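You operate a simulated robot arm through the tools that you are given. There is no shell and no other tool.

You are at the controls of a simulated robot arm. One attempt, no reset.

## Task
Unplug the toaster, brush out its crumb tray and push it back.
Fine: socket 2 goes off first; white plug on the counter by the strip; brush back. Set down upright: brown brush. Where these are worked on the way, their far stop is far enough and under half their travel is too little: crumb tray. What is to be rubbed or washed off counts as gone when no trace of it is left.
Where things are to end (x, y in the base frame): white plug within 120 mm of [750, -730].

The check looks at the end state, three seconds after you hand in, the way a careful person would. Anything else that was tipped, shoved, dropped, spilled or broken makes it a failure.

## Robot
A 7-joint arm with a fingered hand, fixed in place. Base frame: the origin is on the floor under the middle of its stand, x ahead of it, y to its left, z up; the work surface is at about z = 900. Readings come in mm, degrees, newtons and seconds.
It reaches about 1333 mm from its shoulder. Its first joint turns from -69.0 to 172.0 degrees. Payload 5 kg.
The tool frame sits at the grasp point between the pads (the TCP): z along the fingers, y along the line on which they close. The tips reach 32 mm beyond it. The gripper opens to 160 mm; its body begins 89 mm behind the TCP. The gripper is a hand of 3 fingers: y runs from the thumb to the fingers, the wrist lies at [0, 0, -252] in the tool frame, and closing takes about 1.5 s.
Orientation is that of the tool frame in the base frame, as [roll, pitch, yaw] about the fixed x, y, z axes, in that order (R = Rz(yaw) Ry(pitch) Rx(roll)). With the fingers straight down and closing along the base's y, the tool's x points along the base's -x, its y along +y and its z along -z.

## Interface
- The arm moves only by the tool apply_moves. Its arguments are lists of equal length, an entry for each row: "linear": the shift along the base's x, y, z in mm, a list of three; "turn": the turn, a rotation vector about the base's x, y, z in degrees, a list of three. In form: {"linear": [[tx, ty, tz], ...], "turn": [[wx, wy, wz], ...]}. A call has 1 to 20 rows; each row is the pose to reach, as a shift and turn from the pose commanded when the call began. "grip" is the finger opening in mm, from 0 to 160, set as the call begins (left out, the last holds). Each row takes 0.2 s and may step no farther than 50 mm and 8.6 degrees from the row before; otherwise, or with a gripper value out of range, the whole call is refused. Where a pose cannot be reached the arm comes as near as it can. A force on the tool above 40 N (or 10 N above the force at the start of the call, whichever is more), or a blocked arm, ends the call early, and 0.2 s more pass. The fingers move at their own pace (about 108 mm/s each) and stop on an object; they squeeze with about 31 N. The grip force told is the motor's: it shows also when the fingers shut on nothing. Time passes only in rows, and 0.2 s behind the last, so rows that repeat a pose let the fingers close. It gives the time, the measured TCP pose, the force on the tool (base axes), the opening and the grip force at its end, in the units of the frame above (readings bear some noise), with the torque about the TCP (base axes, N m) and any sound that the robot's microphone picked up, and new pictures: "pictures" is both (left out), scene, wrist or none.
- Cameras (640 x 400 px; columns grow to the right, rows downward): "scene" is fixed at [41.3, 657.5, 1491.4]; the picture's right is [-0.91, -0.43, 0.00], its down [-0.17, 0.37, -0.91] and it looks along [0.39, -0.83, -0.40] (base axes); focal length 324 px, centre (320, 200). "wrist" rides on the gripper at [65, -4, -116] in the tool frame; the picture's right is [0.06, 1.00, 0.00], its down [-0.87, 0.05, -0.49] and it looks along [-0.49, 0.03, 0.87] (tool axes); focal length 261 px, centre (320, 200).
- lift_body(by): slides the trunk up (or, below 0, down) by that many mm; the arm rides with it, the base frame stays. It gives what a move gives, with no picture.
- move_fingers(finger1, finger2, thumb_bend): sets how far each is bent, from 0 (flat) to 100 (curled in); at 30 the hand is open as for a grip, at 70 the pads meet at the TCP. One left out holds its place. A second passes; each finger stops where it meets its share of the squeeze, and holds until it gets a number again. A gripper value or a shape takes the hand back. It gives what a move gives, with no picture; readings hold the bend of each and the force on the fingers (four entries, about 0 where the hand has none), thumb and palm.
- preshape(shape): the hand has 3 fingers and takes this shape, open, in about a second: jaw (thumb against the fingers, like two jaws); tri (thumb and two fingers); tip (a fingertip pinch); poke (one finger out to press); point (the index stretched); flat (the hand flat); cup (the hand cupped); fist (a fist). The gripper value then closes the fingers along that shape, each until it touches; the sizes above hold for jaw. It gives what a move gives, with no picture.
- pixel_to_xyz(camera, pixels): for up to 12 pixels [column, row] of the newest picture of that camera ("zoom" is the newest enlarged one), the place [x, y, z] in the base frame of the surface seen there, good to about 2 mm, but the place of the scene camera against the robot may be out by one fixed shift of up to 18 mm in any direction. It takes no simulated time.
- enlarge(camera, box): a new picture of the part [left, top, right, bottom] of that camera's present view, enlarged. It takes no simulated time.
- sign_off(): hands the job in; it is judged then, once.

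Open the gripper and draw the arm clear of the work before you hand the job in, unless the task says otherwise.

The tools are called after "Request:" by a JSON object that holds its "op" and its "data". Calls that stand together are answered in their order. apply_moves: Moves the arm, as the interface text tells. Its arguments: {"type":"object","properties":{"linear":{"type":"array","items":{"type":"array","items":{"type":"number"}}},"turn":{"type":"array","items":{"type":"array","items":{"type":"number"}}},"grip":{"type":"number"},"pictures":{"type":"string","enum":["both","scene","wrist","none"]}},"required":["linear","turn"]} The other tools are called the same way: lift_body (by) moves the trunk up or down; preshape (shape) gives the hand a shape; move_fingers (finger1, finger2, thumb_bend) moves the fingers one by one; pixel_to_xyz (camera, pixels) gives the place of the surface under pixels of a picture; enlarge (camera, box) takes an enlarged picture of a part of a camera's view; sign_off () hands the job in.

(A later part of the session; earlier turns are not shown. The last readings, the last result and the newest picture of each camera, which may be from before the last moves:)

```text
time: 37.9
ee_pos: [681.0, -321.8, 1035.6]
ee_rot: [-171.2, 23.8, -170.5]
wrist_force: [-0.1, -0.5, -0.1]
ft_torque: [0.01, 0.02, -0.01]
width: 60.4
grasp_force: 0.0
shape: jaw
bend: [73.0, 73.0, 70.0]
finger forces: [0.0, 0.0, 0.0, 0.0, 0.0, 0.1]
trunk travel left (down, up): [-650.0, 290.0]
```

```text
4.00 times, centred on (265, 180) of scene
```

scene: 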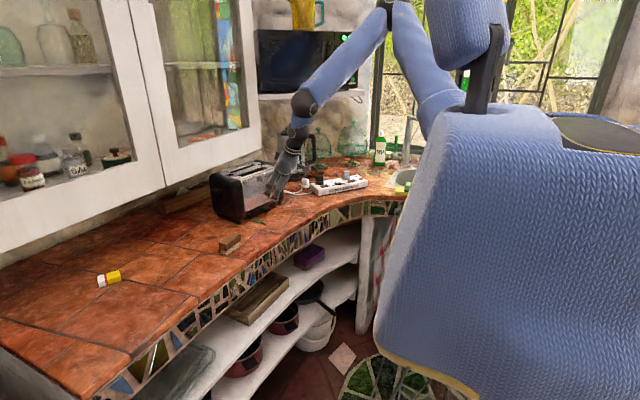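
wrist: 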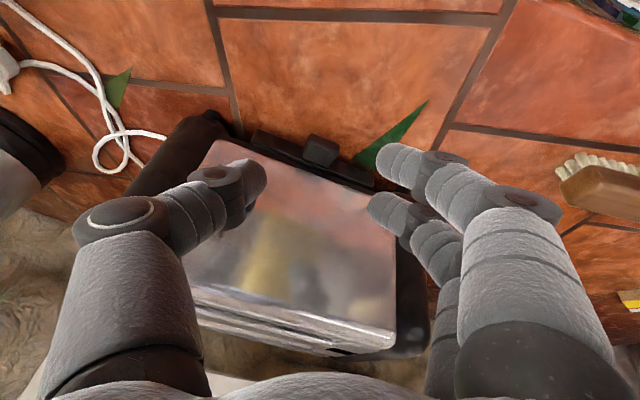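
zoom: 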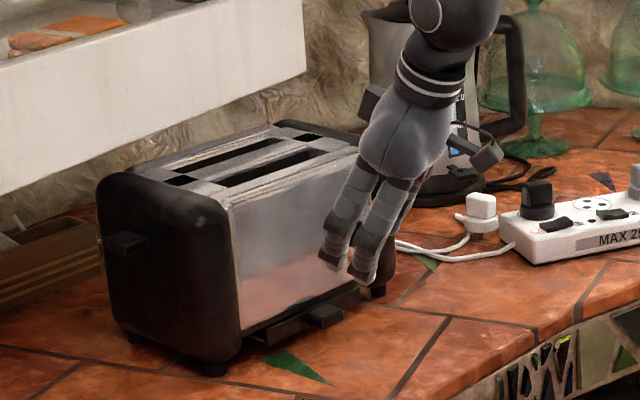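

Closer view of the tab at wrist zoom (325,135). I measure its corners and bar again.

Request:
{"op": "pixel_to_xyz", "data": {"camera": "zoom", "pixels": [[300, 95], [370, 118], [335, 108], [290, 115], [360, 140], [280, 150], [345, 172], [320, 135], [200, 110], [420, 205], [240, 145], [400, 205]]}}

Request:
{"op": "enlarge", "data": {"camera": "wrist", "box": [240, 110, 400, 210]}}

```text
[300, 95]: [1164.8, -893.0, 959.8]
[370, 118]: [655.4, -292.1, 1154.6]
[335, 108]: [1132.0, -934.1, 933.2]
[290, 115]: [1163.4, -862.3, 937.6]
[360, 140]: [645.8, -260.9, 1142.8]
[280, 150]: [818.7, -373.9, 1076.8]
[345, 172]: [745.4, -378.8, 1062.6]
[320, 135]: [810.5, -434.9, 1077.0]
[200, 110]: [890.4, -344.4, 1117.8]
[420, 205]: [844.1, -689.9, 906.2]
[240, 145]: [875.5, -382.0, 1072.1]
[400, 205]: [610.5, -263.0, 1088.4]
```

```text
4.00 times, centred on (320, 160) of wrist
```

zoom: 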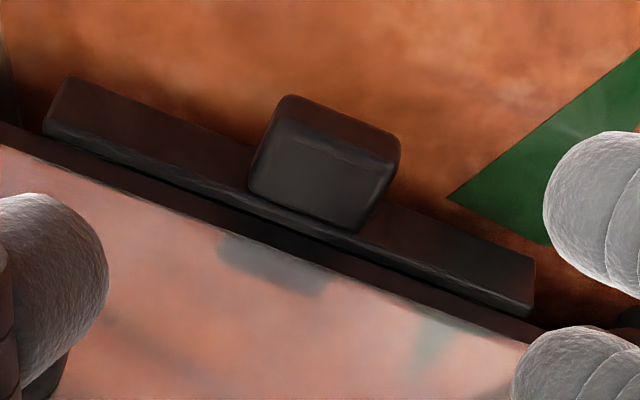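

The last reading used the scene zoom by mistake; I re-measure on the new wrist zoom.

Request:
{"op": "pixel_to_xyz", "data": {"camera": "zoom", "pixels": [[295, 100], [390, 135], [340, 118], [275, 145], [380, 175], [330, 150], [260, 185], [355, 222], [305, 205], [150, 115], [470, 240], [330, 180]]}}

Request:
{"op": "pixel_to_xyz", "data": {"camera": "zoom", "pixels": [[60, 85], [50, 125], [535, 262], [528, 305], [252, 178], [262, 150], [372, 212], [392, 160], [150, 170], [450, 290], [200, 200], [200, 170]]}}

```text
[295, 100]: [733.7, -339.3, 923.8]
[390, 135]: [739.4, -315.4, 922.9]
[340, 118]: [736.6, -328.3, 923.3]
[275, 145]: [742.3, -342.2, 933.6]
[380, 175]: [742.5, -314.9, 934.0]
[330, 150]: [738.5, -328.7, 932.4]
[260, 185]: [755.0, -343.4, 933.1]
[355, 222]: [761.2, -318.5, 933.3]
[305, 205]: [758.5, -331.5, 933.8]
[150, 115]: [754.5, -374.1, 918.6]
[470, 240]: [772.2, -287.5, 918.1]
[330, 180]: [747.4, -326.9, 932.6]
```

```text
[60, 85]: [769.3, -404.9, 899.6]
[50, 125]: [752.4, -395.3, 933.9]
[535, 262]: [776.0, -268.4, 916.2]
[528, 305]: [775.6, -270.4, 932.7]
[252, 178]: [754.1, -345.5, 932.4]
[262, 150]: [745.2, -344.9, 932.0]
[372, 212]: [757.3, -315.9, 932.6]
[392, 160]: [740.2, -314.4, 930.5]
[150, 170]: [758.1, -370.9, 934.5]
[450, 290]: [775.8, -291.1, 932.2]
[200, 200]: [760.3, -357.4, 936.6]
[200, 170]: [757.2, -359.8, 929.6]
```

Tab: front centre ≈(736.6,-327.8), 27 mm wide, top z≈934, protruding ~27 mm. I measure the present fingertip positions to align the thumb and finger 2 with its sides.

Request:
{"op": "pixel_to_xyz", "data": {"camera": "zoom", "pixels": [[95, 250], [70, 210], [50, 260], [100, 285], [550, 200], [570, 150], [580, 200], [525, 370], [550, 345], [580, 360]]}}

```text
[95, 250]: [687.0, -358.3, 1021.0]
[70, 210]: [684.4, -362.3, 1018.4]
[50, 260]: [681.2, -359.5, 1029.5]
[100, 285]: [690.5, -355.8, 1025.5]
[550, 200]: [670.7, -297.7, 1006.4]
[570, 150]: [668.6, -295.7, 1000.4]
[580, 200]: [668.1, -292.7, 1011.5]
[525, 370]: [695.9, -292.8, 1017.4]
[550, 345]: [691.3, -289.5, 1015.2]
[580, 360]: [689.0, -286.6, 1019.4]
```

I advance along the approach direction to TCP z≈972 (tips just above the tab), with a 56 mm opening, and check the alignment.

Request:
{"op": "apply_moves", "data": {"linear": [[12, -1.5, -22], [24, -3, -43], [35, -4.5, -63]], "turn": [[0, 0, 0], [0, 0, 0], [0, 0, 0]], "grip": 54}}

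Request:
{"op": "enlarge", "data": {"camera": "scene", "box": [220, 150, 310, 225]}}

Request:
{"op": "enlarge", "data": {"camera": "wrist", "box": [220, 100, 420, 240]}}

```text
time: 38.7
ee_pos: [712.7, -325.3, 972.6]
ee_rot: [-171.2, 23.7, -170.4]
wrist_force: [-10.2, 1.9, -2.6]
ft_torque: [0.09, -0.07, -0.48]
width: 53.4
grasp_force: 0.2
shape: jaw
bend: [73.0, 73.0, 70.0]
finger forces: [0.0, 0.0, 0.0, 0.1, 10.5, 0.0]
trunk travel left (down, up): [-650.0, 290.0]
```

scene: 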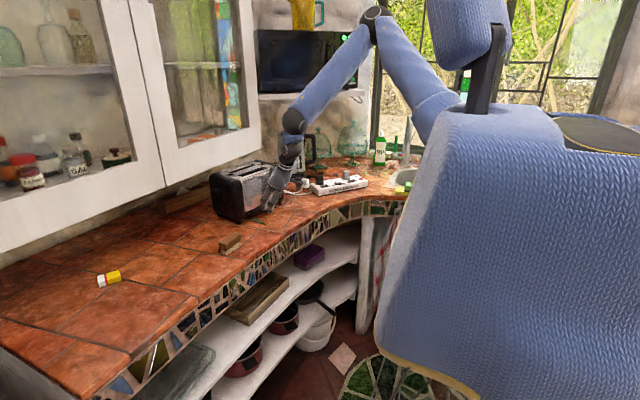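
wrist: 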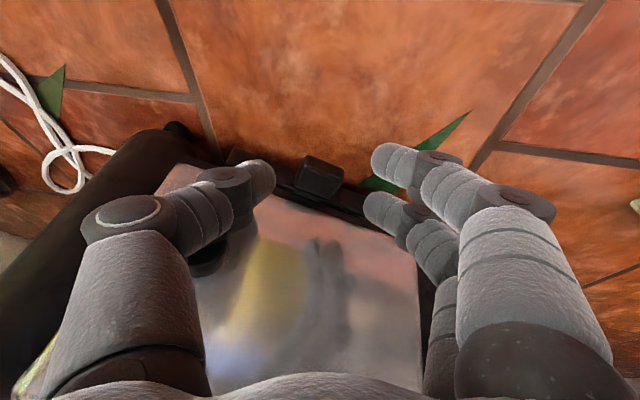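

```text
5.33 times, centred on (265, 188) of scene
```

zoom: 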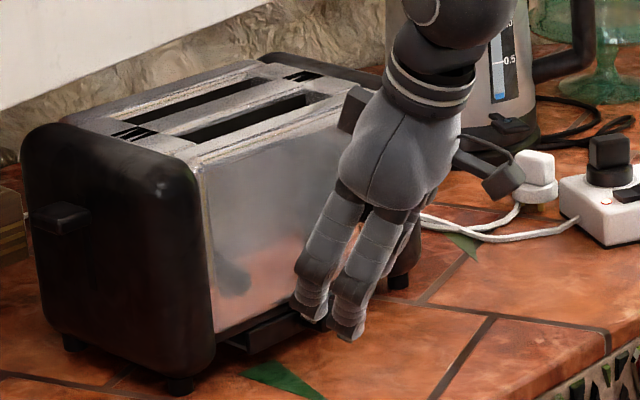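

```text
2.86 times, centred on (320, 170) of wrist
```

zoom: 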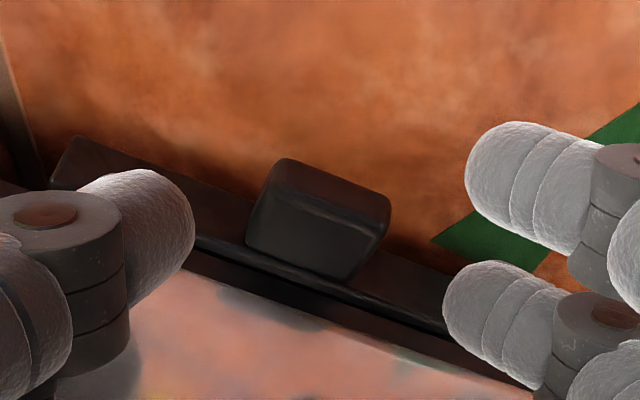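

The thumb touched the toaster's knob (10 N), so this approach is blocked there. I back straight out at once, then level the hand for a lower, flatter approach.

Request:
{"op": "apply_moves", "data": {"linear": [[-20, 4, 0], [-45, 9, 15], [-65, 13, 50], [-75, 15, 80], [-75, 15, 80]], "turn": [[0, 0, 0], [0, 0, 0], [1.7, 8.1, 0], [3.4, 16.2, 0], [5.15, 24.5, 0]]}}

Request:
{"op": "enlarge", "data": {"camera": "wrist", "box": [150, 100, 470, 300]}}

```text
time: 39.9
ee_pos: [642.4, -311.9, 1053.0]
ee_rot: [179.9, 0.0, -172.5]
wrist_force: [0.8, -0.4, -0.4]
ft_torque: [0.0, 0.01, 0.01]
width: 54.2
grasp_force: 0.0
shape: jaw
bend: [73.0, 73.0, 70.0]
finger forces: [0.0, 0.0, 0.1, 0.1, 0.1, 0.0]
trunk travel left (down, up): [-650.0, 290.0]
```

scene: 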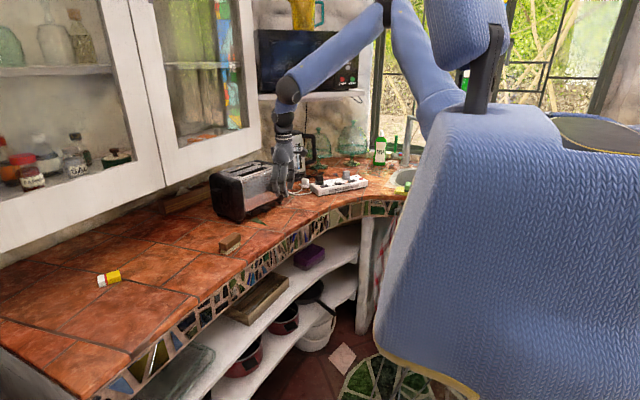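
wrist: 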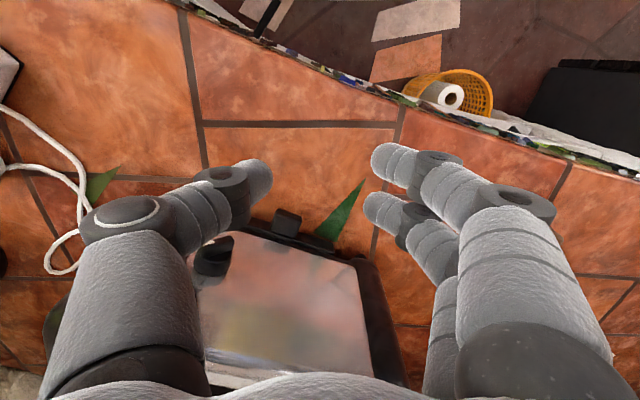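

```text
2.00 times, centred on (310, 200) of wrist
```

zoom: 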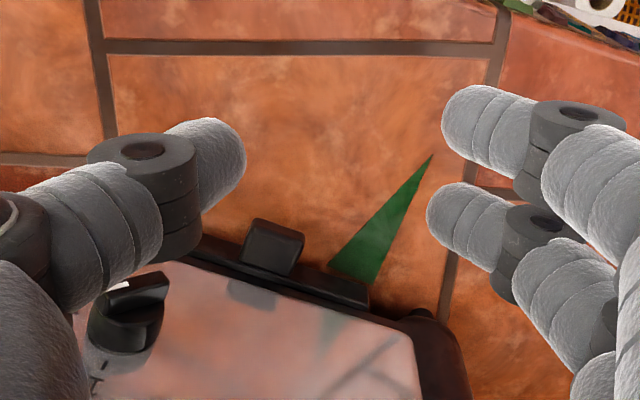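

I check whether the toaster moved and where the knob's tip is.

Request:
{"op": "pixel_to_xyz", "data": {"camera": "zoom", "pixels": [[252, 222], [300, 234], [275, 226], [272, 245], [245, 262], [293, 270], [125, 285], [155, 275], [115, 310], [150, 325], [220, 252], [350, 290]]}}

```text
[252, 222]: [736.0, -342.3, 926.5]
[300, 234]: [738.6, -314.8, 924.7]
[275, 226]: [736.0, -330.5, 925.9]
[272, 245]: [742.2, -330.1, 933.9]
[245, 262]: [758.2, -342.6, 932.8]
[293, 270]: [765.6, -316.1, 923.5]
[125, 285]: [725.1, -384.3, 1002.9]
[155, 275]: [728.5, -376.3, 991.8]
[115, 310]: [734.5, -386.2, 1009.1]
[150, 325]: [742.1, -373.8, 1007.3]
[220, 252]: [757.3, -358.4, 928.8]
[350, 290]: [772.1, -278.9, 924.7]
```

The toaster has not moved. I turn the yaw to match the toaster's front (168°) and tilt the hand to ~52° for a flat approach below the knob.

Request:
{"op": "apply_moves", "data": {"linear": [[0, 0, 0], [0, 0, 0], [0, 0, 0]], "turn": [[0, 0, -6.5], [0, 0, -13], [0, 0, -19.6]], "pictures": "none"}}

Request:
{"op": "apply_moves", "data": {"linear": [[0, 0, 0], [0, 0, 0], [5, 0, -10], [10, 0, -20], [15, 0, -35], [22, 0, -50], [27.8, -0.8, -68.4]], "turn": [[-1.53, -7.27, 0], [-3.06, -14.54, 0], [-4.59, -21.8, 0], [-6.12, -29.1, 0], [-7.65, -36.4, 0], [-9.18, -43.6, 0], [-10.71, -50.9, 0]]}}

Request:
{"op": "enlarge", "data": {"camera": "wrist", "box": [200, 100, 440, 250]}}

Request:
{"op": "enlarge", "data": {"camera": "scene", "box": [205, 130, 325, 230]}}

```text
time: 40.7
ee_pos: [641.0, -310.6, 1053.8]
ee_rot: [-180.0, 0.1, 167.9]
wrist_force: [-0.5, 0.2, 0.4]
ft_torque: [-0.01, 0.01, 0.02]
width: 53.9
grasp_force: 0.0
shape: jaw
bend: [73.0, 73.0, 70.0]
finger forces: [0.0, 0.0, 0.0, 0.0, 0.1, 0.0]
trunk travel left (down, up): [-650.0, 290.0]
```

```text
time: 42.3
ee_pos: [669.1, -312.9, 983.9]
ee_rot: [179.8, 52.3, 167.9]
wrist_force: [0.5, 0.2, 0.2]
ft_torque: [-0.03, 0.0, 0.02]
width: 54.0
grasp_force: 0.0
shape: jaw
bend: [73.0, 73.0, 70.0]
finger forces: [0.0, 0.0, 0.0, 0.1, 0.0, 0.1]
trunk travel left (down, up): [-650.0, 290.0]
```

scene: 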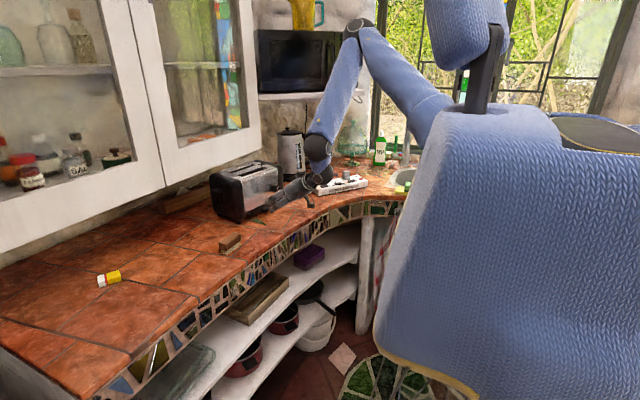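
wrist: 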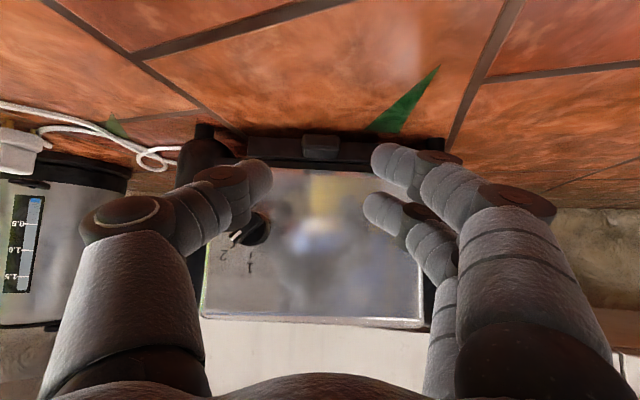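

```text
2.67 times, centred on (320, 175) of wrist
```

zoom: 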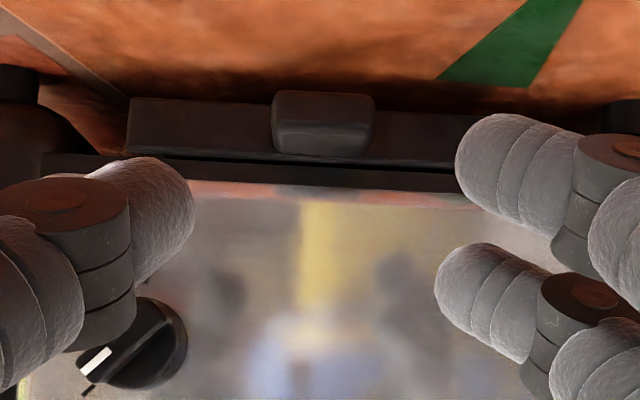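

```text
4.00 times, centred on (265, 180) of scene
```

zoom: 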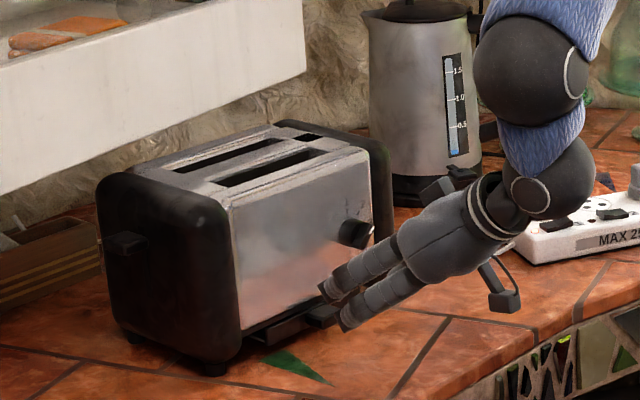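

The hand is now aligned with the toaster's front, tab at wrist zoom (322,122) between thumb and fingers. I advance two-thirds of the way along the approach.

Request:
{"op": "apply_moves", "data": {"linear": [[18, -3.7, -14], [36, -7.4, -28]], "turn": [[0, 0, 0], [0, 0, 0]], "grip": 50}}

Request:
{"op": "enlarge", "data": {"camera": "wrist", "box": [220, 100, 420, 240]}}

Request:
{"op": "enlarge", "data": {"camera": "scene", "box": [230, 165, 310, 225]}}

```text
time: 42.9
ee_pos: [703.5, -319.2, 956.9]
ee_rot: [179.9, 52.3, 168.1]
wrist_force: [0.6, 0.5, -0.4]
ft_torque: [-0.03, 0.05, 0.0]
width: 50.4
grasp_force: 0.0
shape: jaw
bend: [73.0, 73.0, 70.0]
finger forces: [0.1, 0.1, 0.0, 0.0, 0.1, 0.0]
trunk travel left (down, up): [-650.0, 290.0]
```

scene: 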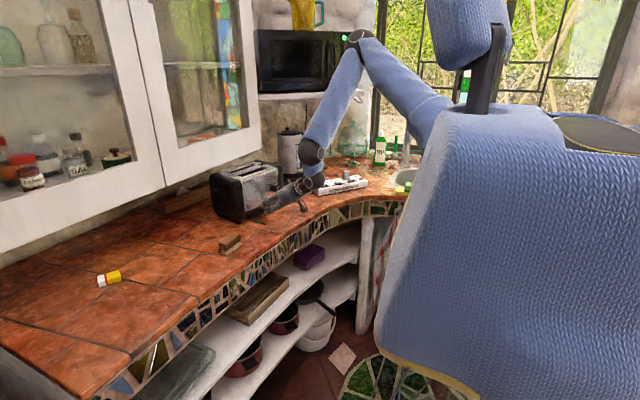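
wrist: 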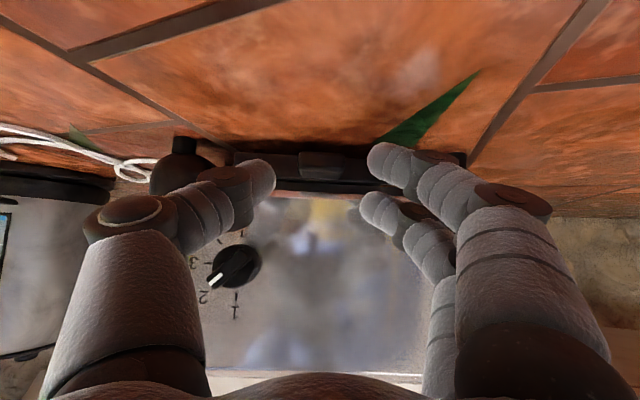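

```text
2.86 times, centred on (320, 170) of wrist
```

zoom: 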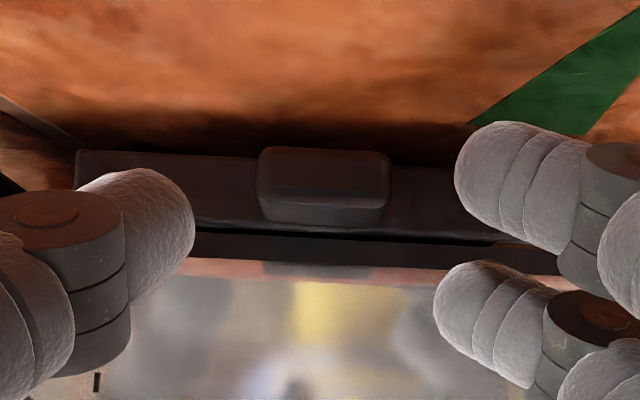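

```text
6.67 times, centred on (270, 195) of scene
```

zoom: 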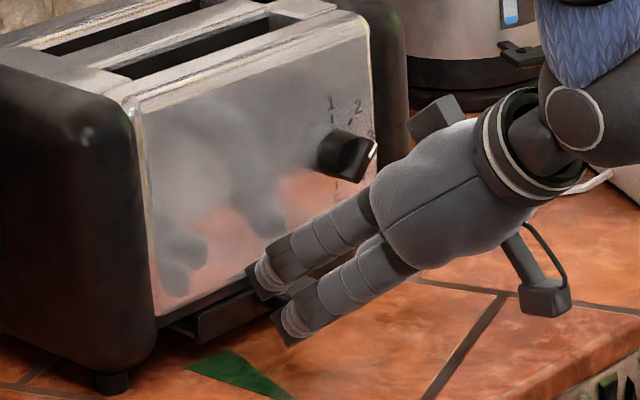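

Alignment holds: tab centred laterally between thumb and fingers. I advance the last 25 mm slowly.

Request:
{"op": "apply_moves", "data": {"linear": [[8, -1.8, -6], [15, -3.4, -11.5], [20.5, -4.6, -15.5]], "turn": [[0, 0, 0], [0, 0, 0], [0, 0, 0]]}}

Request:
{"op": "enlarge", "data": {"camera": "wrist", "box": [220, 100, 420, 240]}}

Request:
{"op": "enlarge", "data": {"camera": "scene", "box": [230, 165, 310, 225]}}

```text
time: 43.7
ee_pos: [723.8, -322.6, 942.6]
ee_rot: [179.9, 52.1, 168.1]
wrist_force: [-5.3, 2.3, -1.2]
ft_torque: [-0.03, 0.06, 0.22]
width: 50.9
grasp_force: 0.0
shape: jaw
bend: [73.0, 74.0, 70.0]
finger forces: [0.0, 6.2, 0.1, 0.0, 0.1, 0.0]
trunk travel left (down, up): [-650.0, 290.0]
```

scene: 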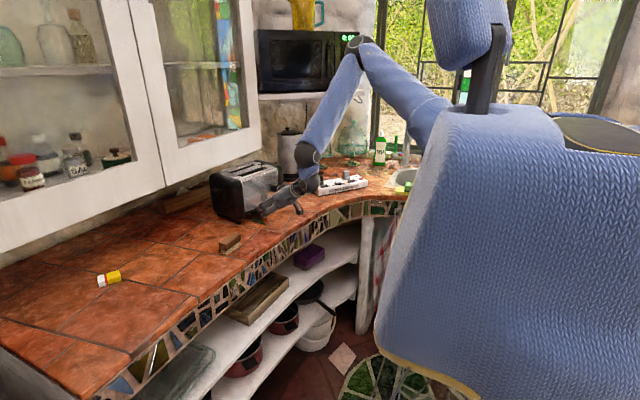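
wrist: 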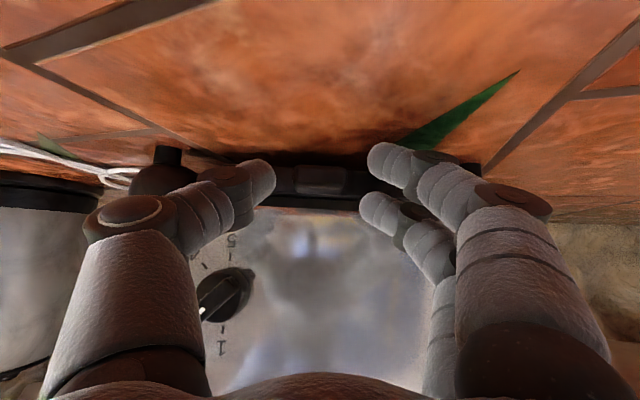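

```text
2.86 times, centred on (320, 170) of wrist
```

zoom: 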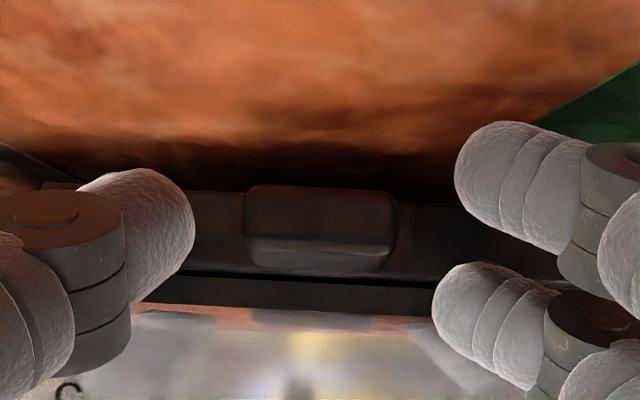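

```text
6.67 times, centred on (270, 195) of scene
```

zoom: 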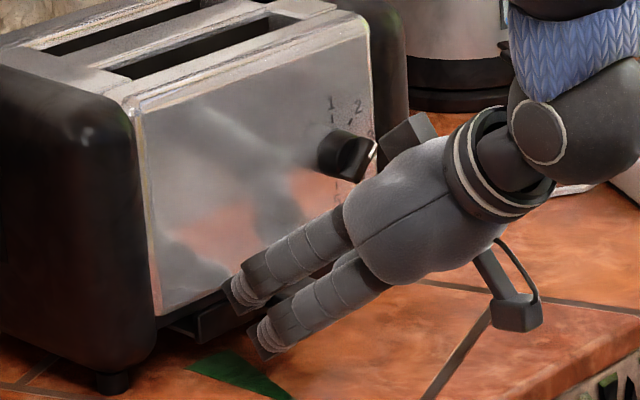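

Finger 2 lightly touches the toaster face (6 N). I back off 4 mm outward and then close gently on the tab.

Request:
{"op": "apply_moves", "data": {"linear": [[-2.5, 0.5, 0], [-4.5, 1, 0]], "turn": [[0, 0, 0], [0, 0, 0]], "pictures": "none"}}

Request:
{"op": "apply_moves", "data": {"linear": [[0, 0, 0], [0, 0, 0], [0, 0, 0], [0, 0, 0], [0, 0, 0]], "turn": [[0, 0, 0], [0, 0, 0], [0, 0, 0], [0, 0, 0], [0, 0, 0]], "grip": 24}}

Request:
{"op": "enlarge", "data": {"camera": "wrist", "box": [220, 100, 420, 240]}}

```text
time: 44.3
ee_pos: [720.8, -322.7, 941.6]
ee_rot: [179.9, 52.3, 167.9]
wrist_force: [0.0, -0.1, -0.6]
ft_torque: [0.0, 0.0, 0.03]
width: 50.3
grasp_force: 0.0
shape: jaw
bend: [73.0, 73.0, 70.0]
finger forces: [0.0, 0.0, 0.1, 0.0, 0.0, 0.0]
trunk travel left (down, up): [-650.0, 290.0]
```

```text
time: 45.5
ee_pos: [720.8, -323.2, 942.0]
ee_rot: [179.9, 52.1, 168.0]
wrist_force: [-0.2, -2.3, 0.1]
ft_torque: [-0.05, 0.01, -0.06]
width: 25.1
grasp_force: 0.0
shape: jaw
bend: [72.0, 72.0, 70.0]
finger forces: [0.0, 0.2, 0.0, 0.0, 2.1, 0.1]
trunk travel left (down, up): [-650.0, 290.0]
```

scene: 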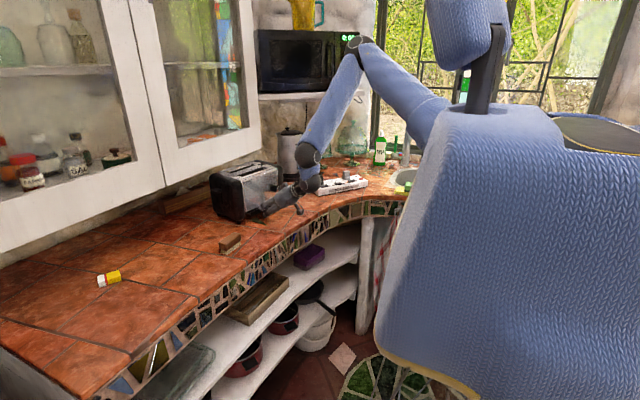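
wrist: 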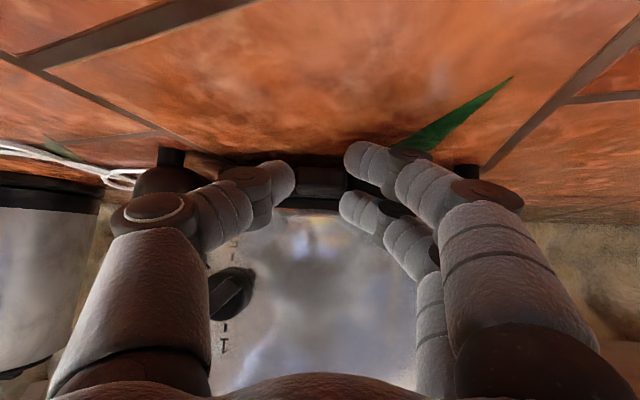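

```text
2.86 times, centred on (320, 170) of wrist
```

zoom: 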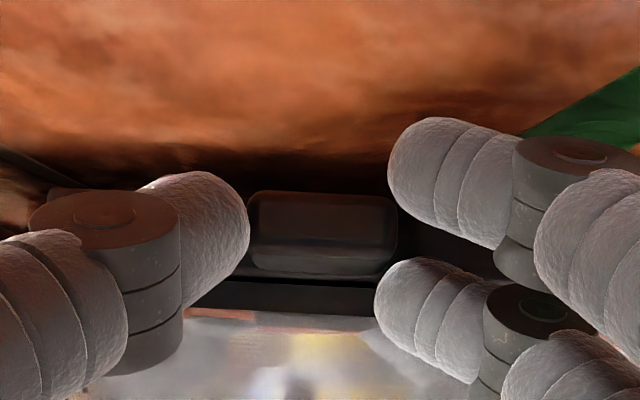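

The thumb just touches the tab. I close further for a light squeeze.

Request:
{"op": "apply_moves", "data": {"linear": [[0, 0, 0], [0, 0, 0], [0, 0, 0], [0, 0, 0]], "turn": [[0, 0, 0], [0, 0, 0], [0, 0, 0], [0, 0, 0]], "grip": 14, "pictures": "wrist"}}

Request:
{"op": "enlarge", "data": {"camera": "wrist", "box": [220, 100, 420, 240]}}

```text
time: 46.5
ee_pos: [720.0, -323.0, 941.2]
ee_rot: [179.9, 52.3, 167.9]
wrist_force: [-2.4, -10.7, 6.5]
ft_torque: [0.08, -0.32, 0.05]
width: 13.6
grasp_force: 30.8
shape: jaw
bend: [74.0, 72.0, 70.0]
finger forces: [0.0, 22.4, 0.0, 0.0, 28.2, 0.0]
trunk travel left (down, up): [-650.0, 290.0]
```

wrist: 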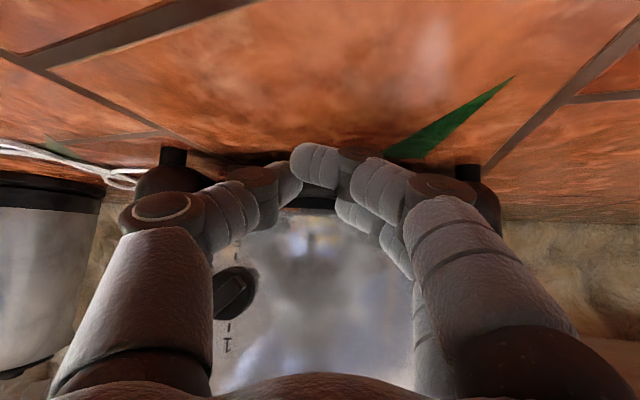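

```text
2.86 times, centred on (320, 170) of wrist
```

zoom: 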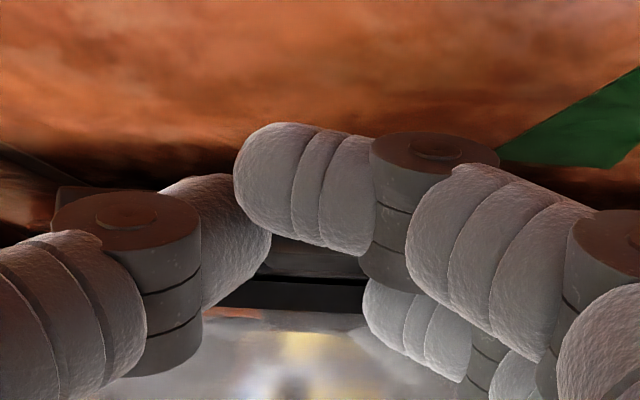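

Thumb and finger 2 hold the tab (28/22 N). I pull outward along (-0.979, 0.206) in small steps, easing the side load slightly.

Request:
{"op": "apply_moves", "data": {"linear": [[-3.2, -0.7, 0], [-6.2, 0, 0], [-11, 1, 0], [-16, 2, 0], [-21, 3, 0], [-26, 4, 0]], "turn": [[0, 0, 0], [0, 0, 0], [0, 0, 0], [0, 0, 0], [0, 0, 0], [0, 0, 0]]}}

Request:
{"op": "enlarge", "data": {"camera": "wrist", "box": [200, 90, 440, 250]}}

Request:
{"op": "enlarge", "data": {"camera": "scene", "box": [220, 160, 310, 225]}}

```text
time: 47.9
ee_pos: [693.6, -317.9, 943.4]
ee_rot: [179.9, 52.3, 167.9]
wrist_force: [-0.8, -6.8, 8.8]
ft_torque: [0.19, -0.38, 0.17]
width: 13.3
grasp_force: 31.7
shape: jaw
bend: [74.0, 71.0, 70.0]
finger forces: [0.0, 27.0, 0.0, 0.0, 25.9, 0.1]
trunk travel left (down, up): [-650.0, 290.0]
```

scene: 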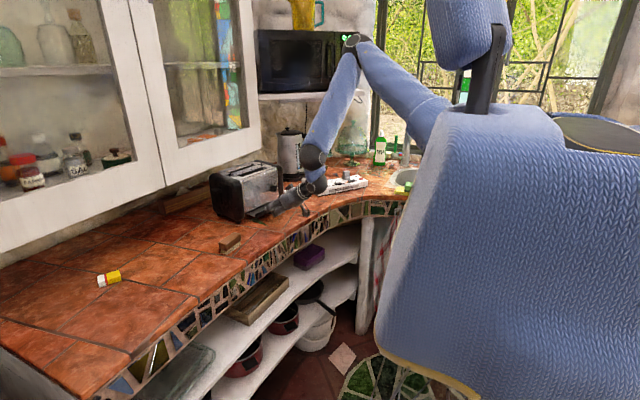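
wrist: 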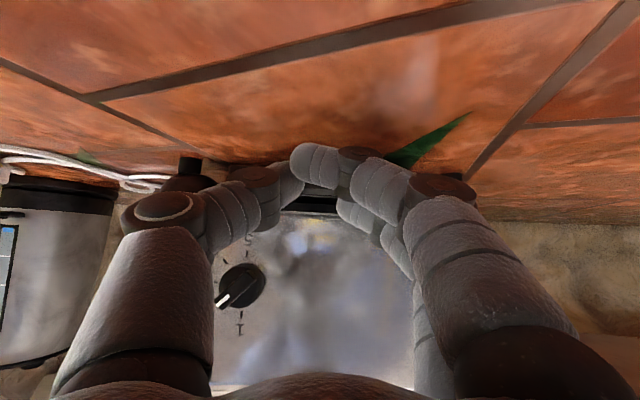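

```text
2.50 times, centred on (320, 170) of wrist
```

zoom: 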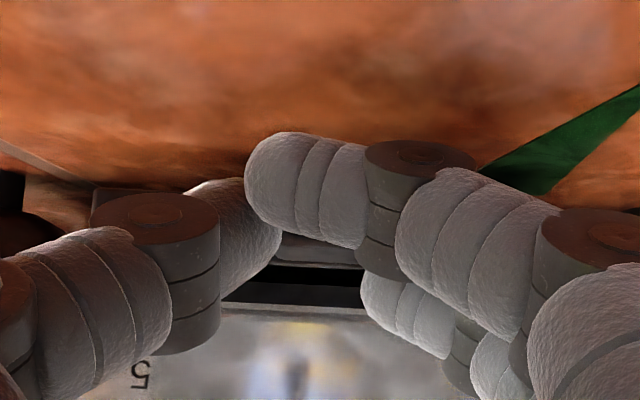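

```text
6.15 times, centred on (265, 192) of scene
```

zoom: 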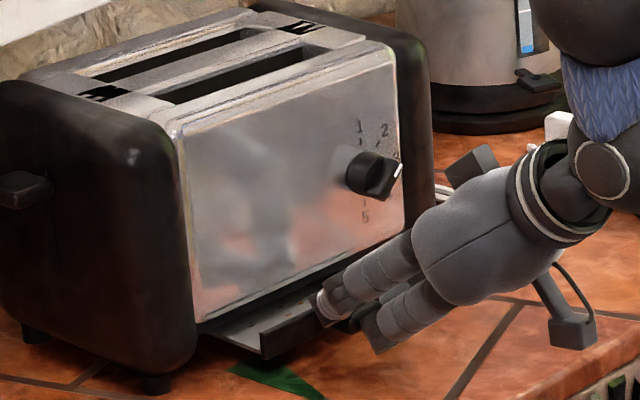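

The tray is sliding out with the hand (~27 mm so far). I keep pulling in short steps while watching for the end stop.

Request:
{"op": "apply_moves", "data": {"linear": [[-5, 1, 0], [-10, 2.1, 0], [-15, 3.1, 0], [-20, 4.2, 0]], "turn": [[0, 0, 0], [0, 0, 0], [0, 0, 0], [0, 0, 0]], "pictures": "scene"}}

Request:
{"op": "enlarge", "data": {"camera": "scene", "box": [220, 160, 310, 225]}}

```text
time: 48.9
ee_pos: [673.2, -314.7, 942.8]
ee_rot: [-180.0, 52.3, 168.0]
wrist_force: [-1.2, -4.9, 14.7]
ft_torque: [0.23, -0.45, 0.3]
width: 12.9
grasp_force: 30.7
shape: jaw
bend: [74.0, 71.0, 70.0]
finger forces: [0.1, 30.1, 0.0, 0.0, 24.9, 0.1]
trunk travel left (down, up): [-650.0, 290.0]
```

scene: 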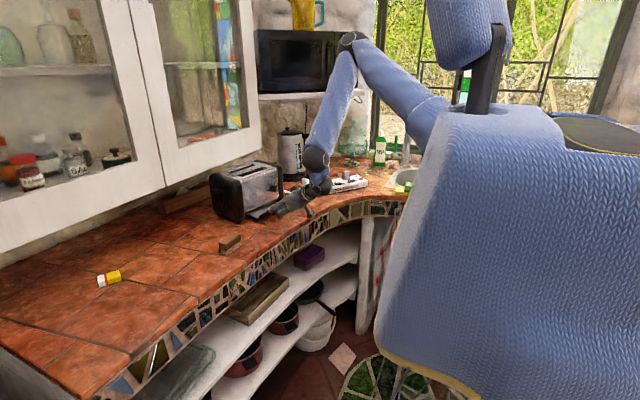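

```text
6.15 times, centred on (265, 192) of scene
```

zoom: 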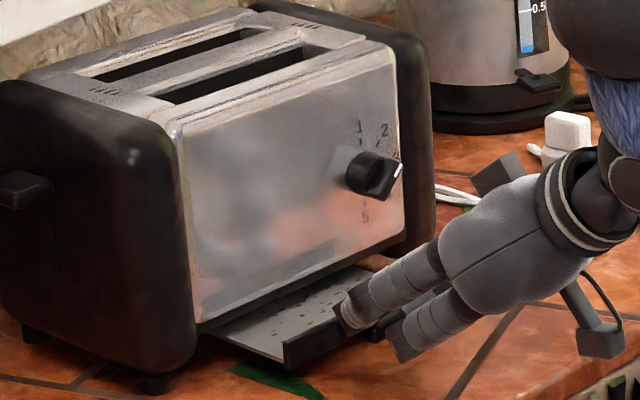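

Crumbs are visible on the tray; the vertical load grew to 15 N, so I ease upward 1.5 mm while continuing to pull.

Request:
{"op": "apply_moves", "data": {"linear": [[-3, 0, 1.2], [-8, 1, 1.8], [-13, 2, 1.8], [-18, 3.1, 1.8]], "turn": [[0, 0, 0], [0, 0, 0], [0, 0, 0], [0, 0, 0]], "pictures": "scene"}}

Request:
{"op": "enlarge", "data": {"camera": "scene", "box": [220, 160, 310, 225]}}

```text
time: 49.9
ee_pos: [655.9, -311.4, 943.0]
ee_rot: [-180.0, 52.2, 168.0]
wrist_force: [-0.7, -5.2, 0.1]
ft_torque: [0.14, -0.1, 0.28]
width: 12.3
grasp_force: 31.0
shape: jaw
bend: [74.0, 71.0, 70.0]
finger forces: [0.0, 25.2, 0.0, 0.1, 23.2, 0.0]
trunk travel left (down, up): [-650.0, 290.0]
```

scene: 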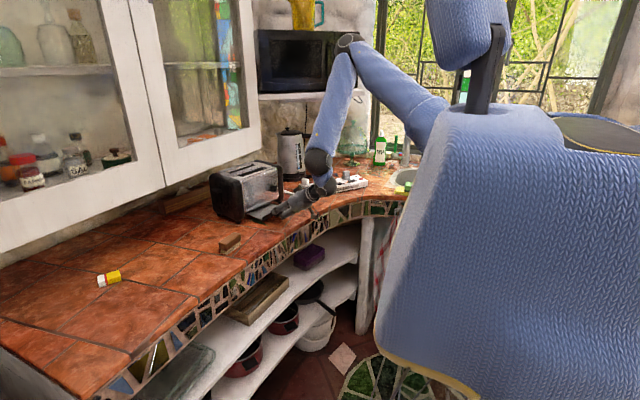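

```text
6.15 times, centred on (265, 192) of scene
```

zoom: 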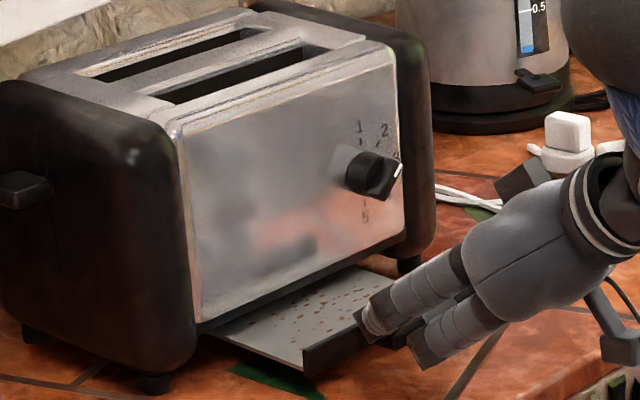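

Tray is out ~64 mm with little resistance; I keep pulling.

Request:
{"op": "apply_moves", "data": {"linear": [[-5, 1, 0], [-10, 2.1, 0], [-15, 3.1, 0], [-20, 4.2, 0]], "turn": [[0, 0, 0], [0, 0, 0], [0, 0, 0], [0, 0, 0]], "pictures": "scene"}}

Request:
{"op": "enlarge", "data": {"camera": "scene", "box": [220, 160, 310, 225]}}

```text
time: 50.9
ee_pos: [640.4, -307.0, 941.6]
ee_rot: [179.9, 52.3, 168.0]
wrist_force: [-2.7, -4.9, 8.3]
ft_torque: [0.25, -0.35, 0.16]
width: 11.5
grasp_force: 30.9
shape: jaw
bend: [74.0, 71.0, 70.0]
finger forces: [0.0, 27.0, 0.0, 0.1, 24.1, 0.1]
out of reach, approached as far as the arm can: row 4
trunk travel left (down, up): [-650.0, 290.0]
```

scene: 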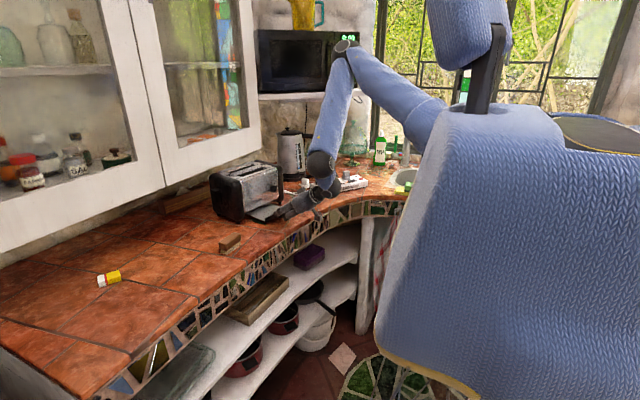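

```text
6.15 times, centred on (265, 192) of scene
```

zoom: 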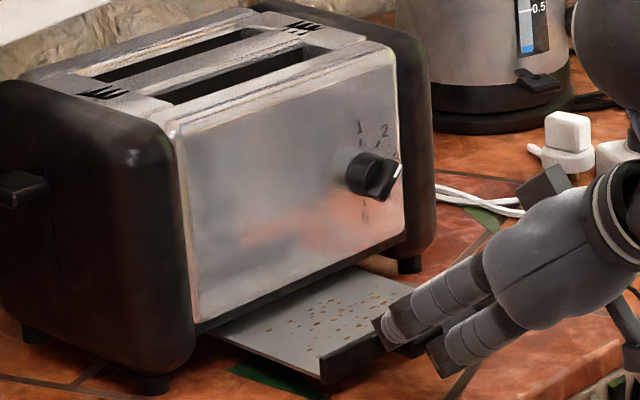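

The arm reached its limit at ~80 mm of pull in this tilted pose. I release the tab, rise straight up, and look at the tray from above.

Request:
{"op": "apply_moves", "data": {"linear": [[0, 0, 0], [0, 0, 0], [0, 0, 0]], "turn": [[0, 0, 0], [0, 0, 0], [0, 0, 0]], "grip": 60, "pictures": "none"}}

Request:
{"op": "apply_moves", "data": {"linear": [[0, 0, 20], [0, 0, 50], [0, 0, 90], [0, 0, 130]], "turn": [[0, 0, 0], [0, 0, 0], [0, 0, 0], [1.5, 7.3, 0]]}}

Request:
{"op": "enlarge", "data": {"camera": "scene", "box": [220, 160, 310, 225]}}

Request:
{"op": "enlarge", "data": {"camera": "wrist", "box": [180, 80, 460, 260]}}

```text
time: 51.7
ee_pos: [639.7, -307.5, 942.0]
ee_rot: [179.9, 52.2, 168.0]
wrist_force: [0.4, -0.3, -0.2]
ft_torque: [0.01, 0.0, -0.01]
width: 59.4
grasp_force: 0.1
shape: jaw
bend: [73.0, 73.0, 70.0]
finger forces: [0.0, 0.0, 0.0, 0.0, 0.0, 0.0]
trunk travel left (down, up): [-650.0, 290.0]
```

```text
time: 52.7
ee_pos: [647.7, -308.3, 1078.5]
ee_rot: [179.9, 44.8, 168.0]
wrist_force: [-0.9, 0.6, 0.2]
ft_torque: [0.0, -0.04, -0.01]
width: 59.6
grasp_force: 0.1
shape: jaw
bend: [73.0, 73.0, 70.0]
finger forces: [0.0, 0.0, 0.0, 0.1, 0.0, 0.0]
out of reach, approached as far as the arm can: row 1, 2, 3, 4
trunk travel left (down, up): [-650.0, 290.0]
```

scene: 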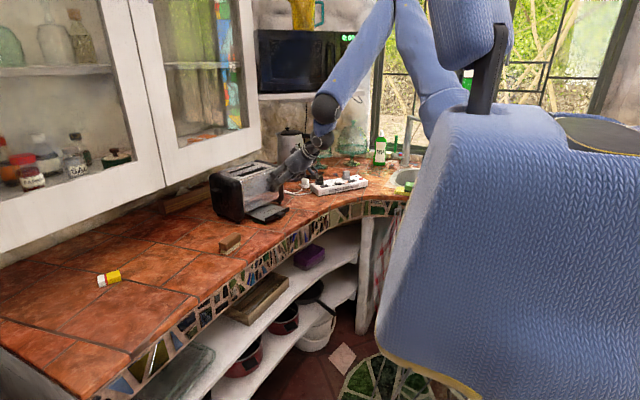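
wrist: 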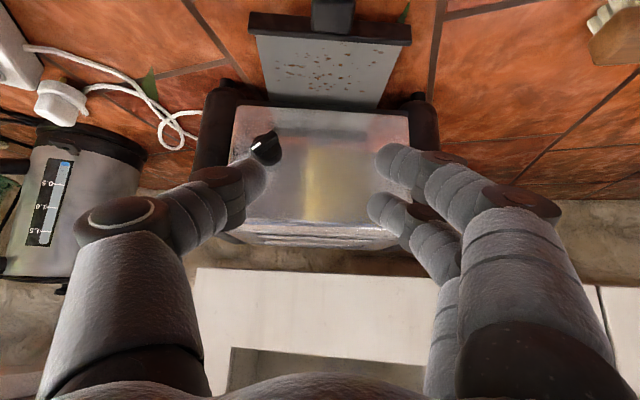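

```text
6.15 times, centred on (265, 192) of scene
```

zoom: 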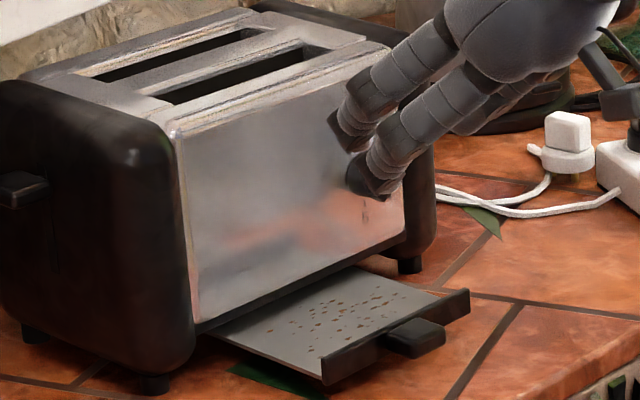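

```text
2.22 times, centred on (320, 170) of wrist
```

zoom: 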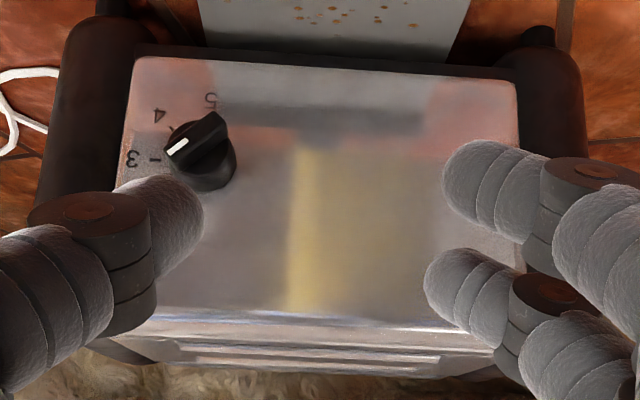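

The tray stands out ~85 mm with all crumbs visible. I level the hand and get a top view of the tray.

Request:
{"op": "apply_moves", "data": {"linear": [[0, 0, 10], [-5, 0, 20], [-10, 0, 30], [-20, 0, 40], [-30, 0, 50], [-40, 0, 60]], "turn": [[1.5, 7.3, 0], [3.05, 14.6, 0], [4.6, 21.9, 0], [6.1, 29.2, 0], [7.65, 36.5, 0], [9.2, 43.9, 0]]}}

Request:
{"op": "enlarge", "data": {"camera": "wrist", "box": [200, 120, 420, 270]}}

```text
time: 54.1
ee_pos: [609.1, -307.9, 1132.5]
ee_rot: [-179.9, -0.2, 168.0]
wrist_force: [0.3, -0.8, 0.9]
ft_torque: [0.0, 0.05, 0.02]
width: 59.7
grasp_force: 0.1
shape: jaw
bend: [73.0, 73.0, 70.0]
finger forces: [0.0, 0.0, 0.0, 0.1, 0.1, 0.0]
trunk travel left (down, up): [-650.0, 290.0]
```

scene: 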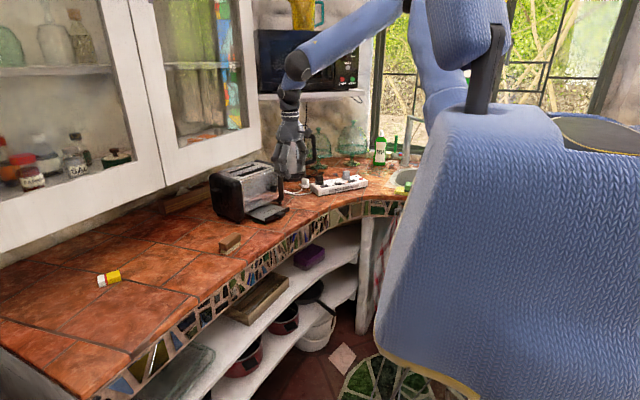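
wrist: 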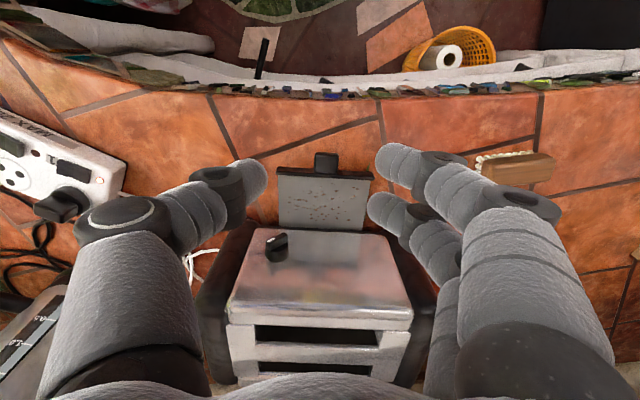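

```text
2.67 times, centred on (310, 195) of wrist
```

zoom: 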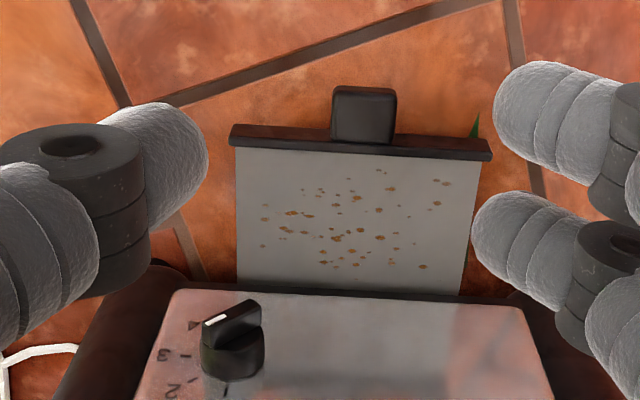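

I measure the tray's plane, edges and tab in this view.

Request:
{"op": "pixel_to_xyz", "data": {"camera": "zoom", "pixels": [[335, 90], [395, 92], [365, 115], [335, 140], [392, 140], [235, 130], [490, 148], [240, 160], [475, 170], [240, 280], [460, 285], [350, 220]]}}

Request:
{"op": "pixel_to_xyz", "data": {"camera": "zoom", "pixels": [[263, 218], [445, 183], [380, 170], [355, 277], [420, 266], [303, 190], [262, 246], [438, 205], [300, 140], [300, 152], [240, 150], [170, 300]]}}

```text
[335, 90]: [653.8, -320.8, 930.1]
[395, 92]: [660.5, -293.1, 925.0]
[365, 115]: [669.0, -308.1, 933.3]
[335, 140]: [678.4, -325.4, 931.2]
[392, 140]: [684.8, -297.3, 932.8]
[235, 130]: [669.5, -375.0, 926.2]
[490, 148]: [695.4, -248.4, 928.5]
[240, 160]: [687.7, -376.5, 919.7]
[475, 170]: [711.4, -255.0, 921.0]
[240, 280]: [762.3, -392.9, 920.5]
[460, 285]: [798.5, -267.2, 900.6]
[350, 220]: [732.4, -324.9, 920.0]
```

```text
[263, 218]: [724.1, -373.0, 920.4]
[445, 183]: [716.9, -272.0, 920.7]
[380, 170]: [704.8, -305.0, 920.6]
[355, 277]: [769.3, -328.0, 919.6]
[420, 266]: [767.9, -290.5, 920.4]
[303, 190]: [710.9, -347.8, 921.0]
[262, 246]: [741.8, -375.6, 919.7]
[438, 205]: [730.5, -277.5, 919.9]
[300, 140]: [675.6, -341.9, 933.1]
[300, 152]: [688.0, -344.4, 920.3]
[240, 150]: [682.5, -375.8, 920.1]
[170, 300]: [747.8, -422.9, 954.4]
```

Tray floor z≈920, crumbs reach close to the toaster face, so I want it out to the stop. With the tab now clear of the toaster I'll re-grip it from straight above, first hovering over it.

Request:
{"op": "apply_moves", "data": {"linear": [[15, 0, -30], [30, 0, -60], [45, 0, -95], [49.6, 0, -130]], "turn": [[0, 0, 5], [0, 0, 10], [0, 0, 15], [0, 0, 15]], "grip": 54}}

Request:
{"op": "enlarge", "data": {"camera": "wrist", "box": [220, 110, 420, 250]}}

```text
time: 55.1
ee_pos: [662.0, -307.7, 1002.4]
ee_rot: [-180.0, -0.1, -176.8]
wrist_force: [0.0, 0.1, 0.4]
ft_torque: [0.03, -0.02, 0.01]
width: 54.5
grasp_force: 0.0
shape: jaw
bend: [73.0, 73.0, 70.0]
finger forces: [0.1, 0.1, 0.0, 0.1, 0.0, 0.1]
trunk travel left (down, up): [-650.0, 290.0]
```

scene: 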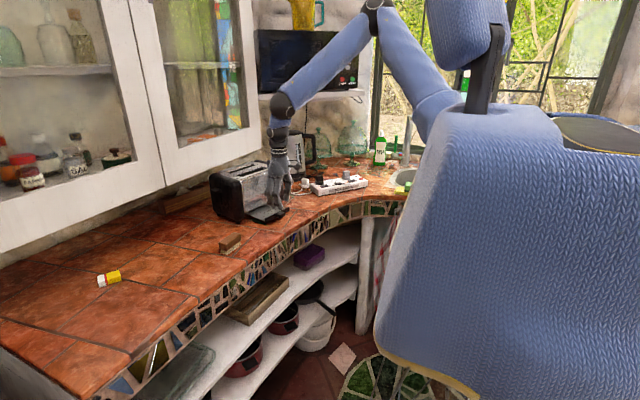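
wrist: 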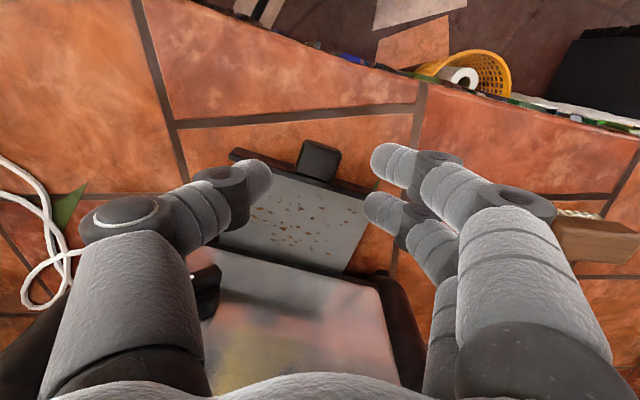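

```text
2.86 times, centred on (320, 180) of wrist
```

zoom: 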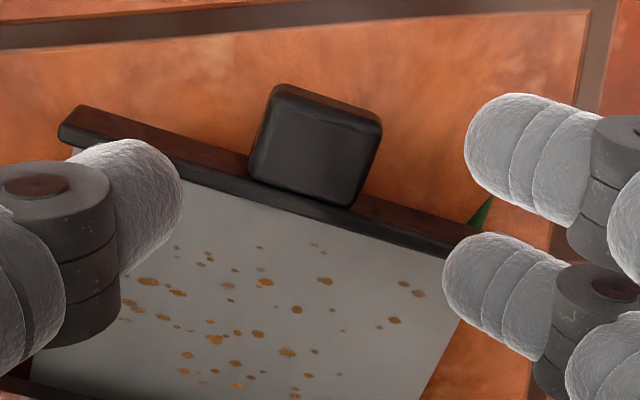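

Tab is clear at wrist zoom (315,145). I measure its corners precisely for the second grip.

Request:
{"op": "pixel_to_xyz", "data": {"camera": "zoom", "pixels": [[280, 95], [375, 125], [325, 108], [255, 175], [350, 200], [315, 150], [150, 150], [430, 225], [270, 100], [380, 140]]}}

```text
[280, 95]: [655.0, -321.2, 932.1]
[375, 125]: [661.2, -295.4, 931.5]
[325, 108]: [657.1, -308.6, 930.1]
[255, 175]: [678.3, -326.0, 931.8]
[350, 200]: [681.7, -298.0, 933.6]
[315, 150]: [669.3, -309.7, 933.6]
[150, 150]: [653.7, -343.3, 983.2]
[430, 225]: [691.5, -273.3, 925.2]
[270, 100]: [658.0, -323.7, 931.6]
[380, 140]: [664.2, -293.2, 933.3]
```

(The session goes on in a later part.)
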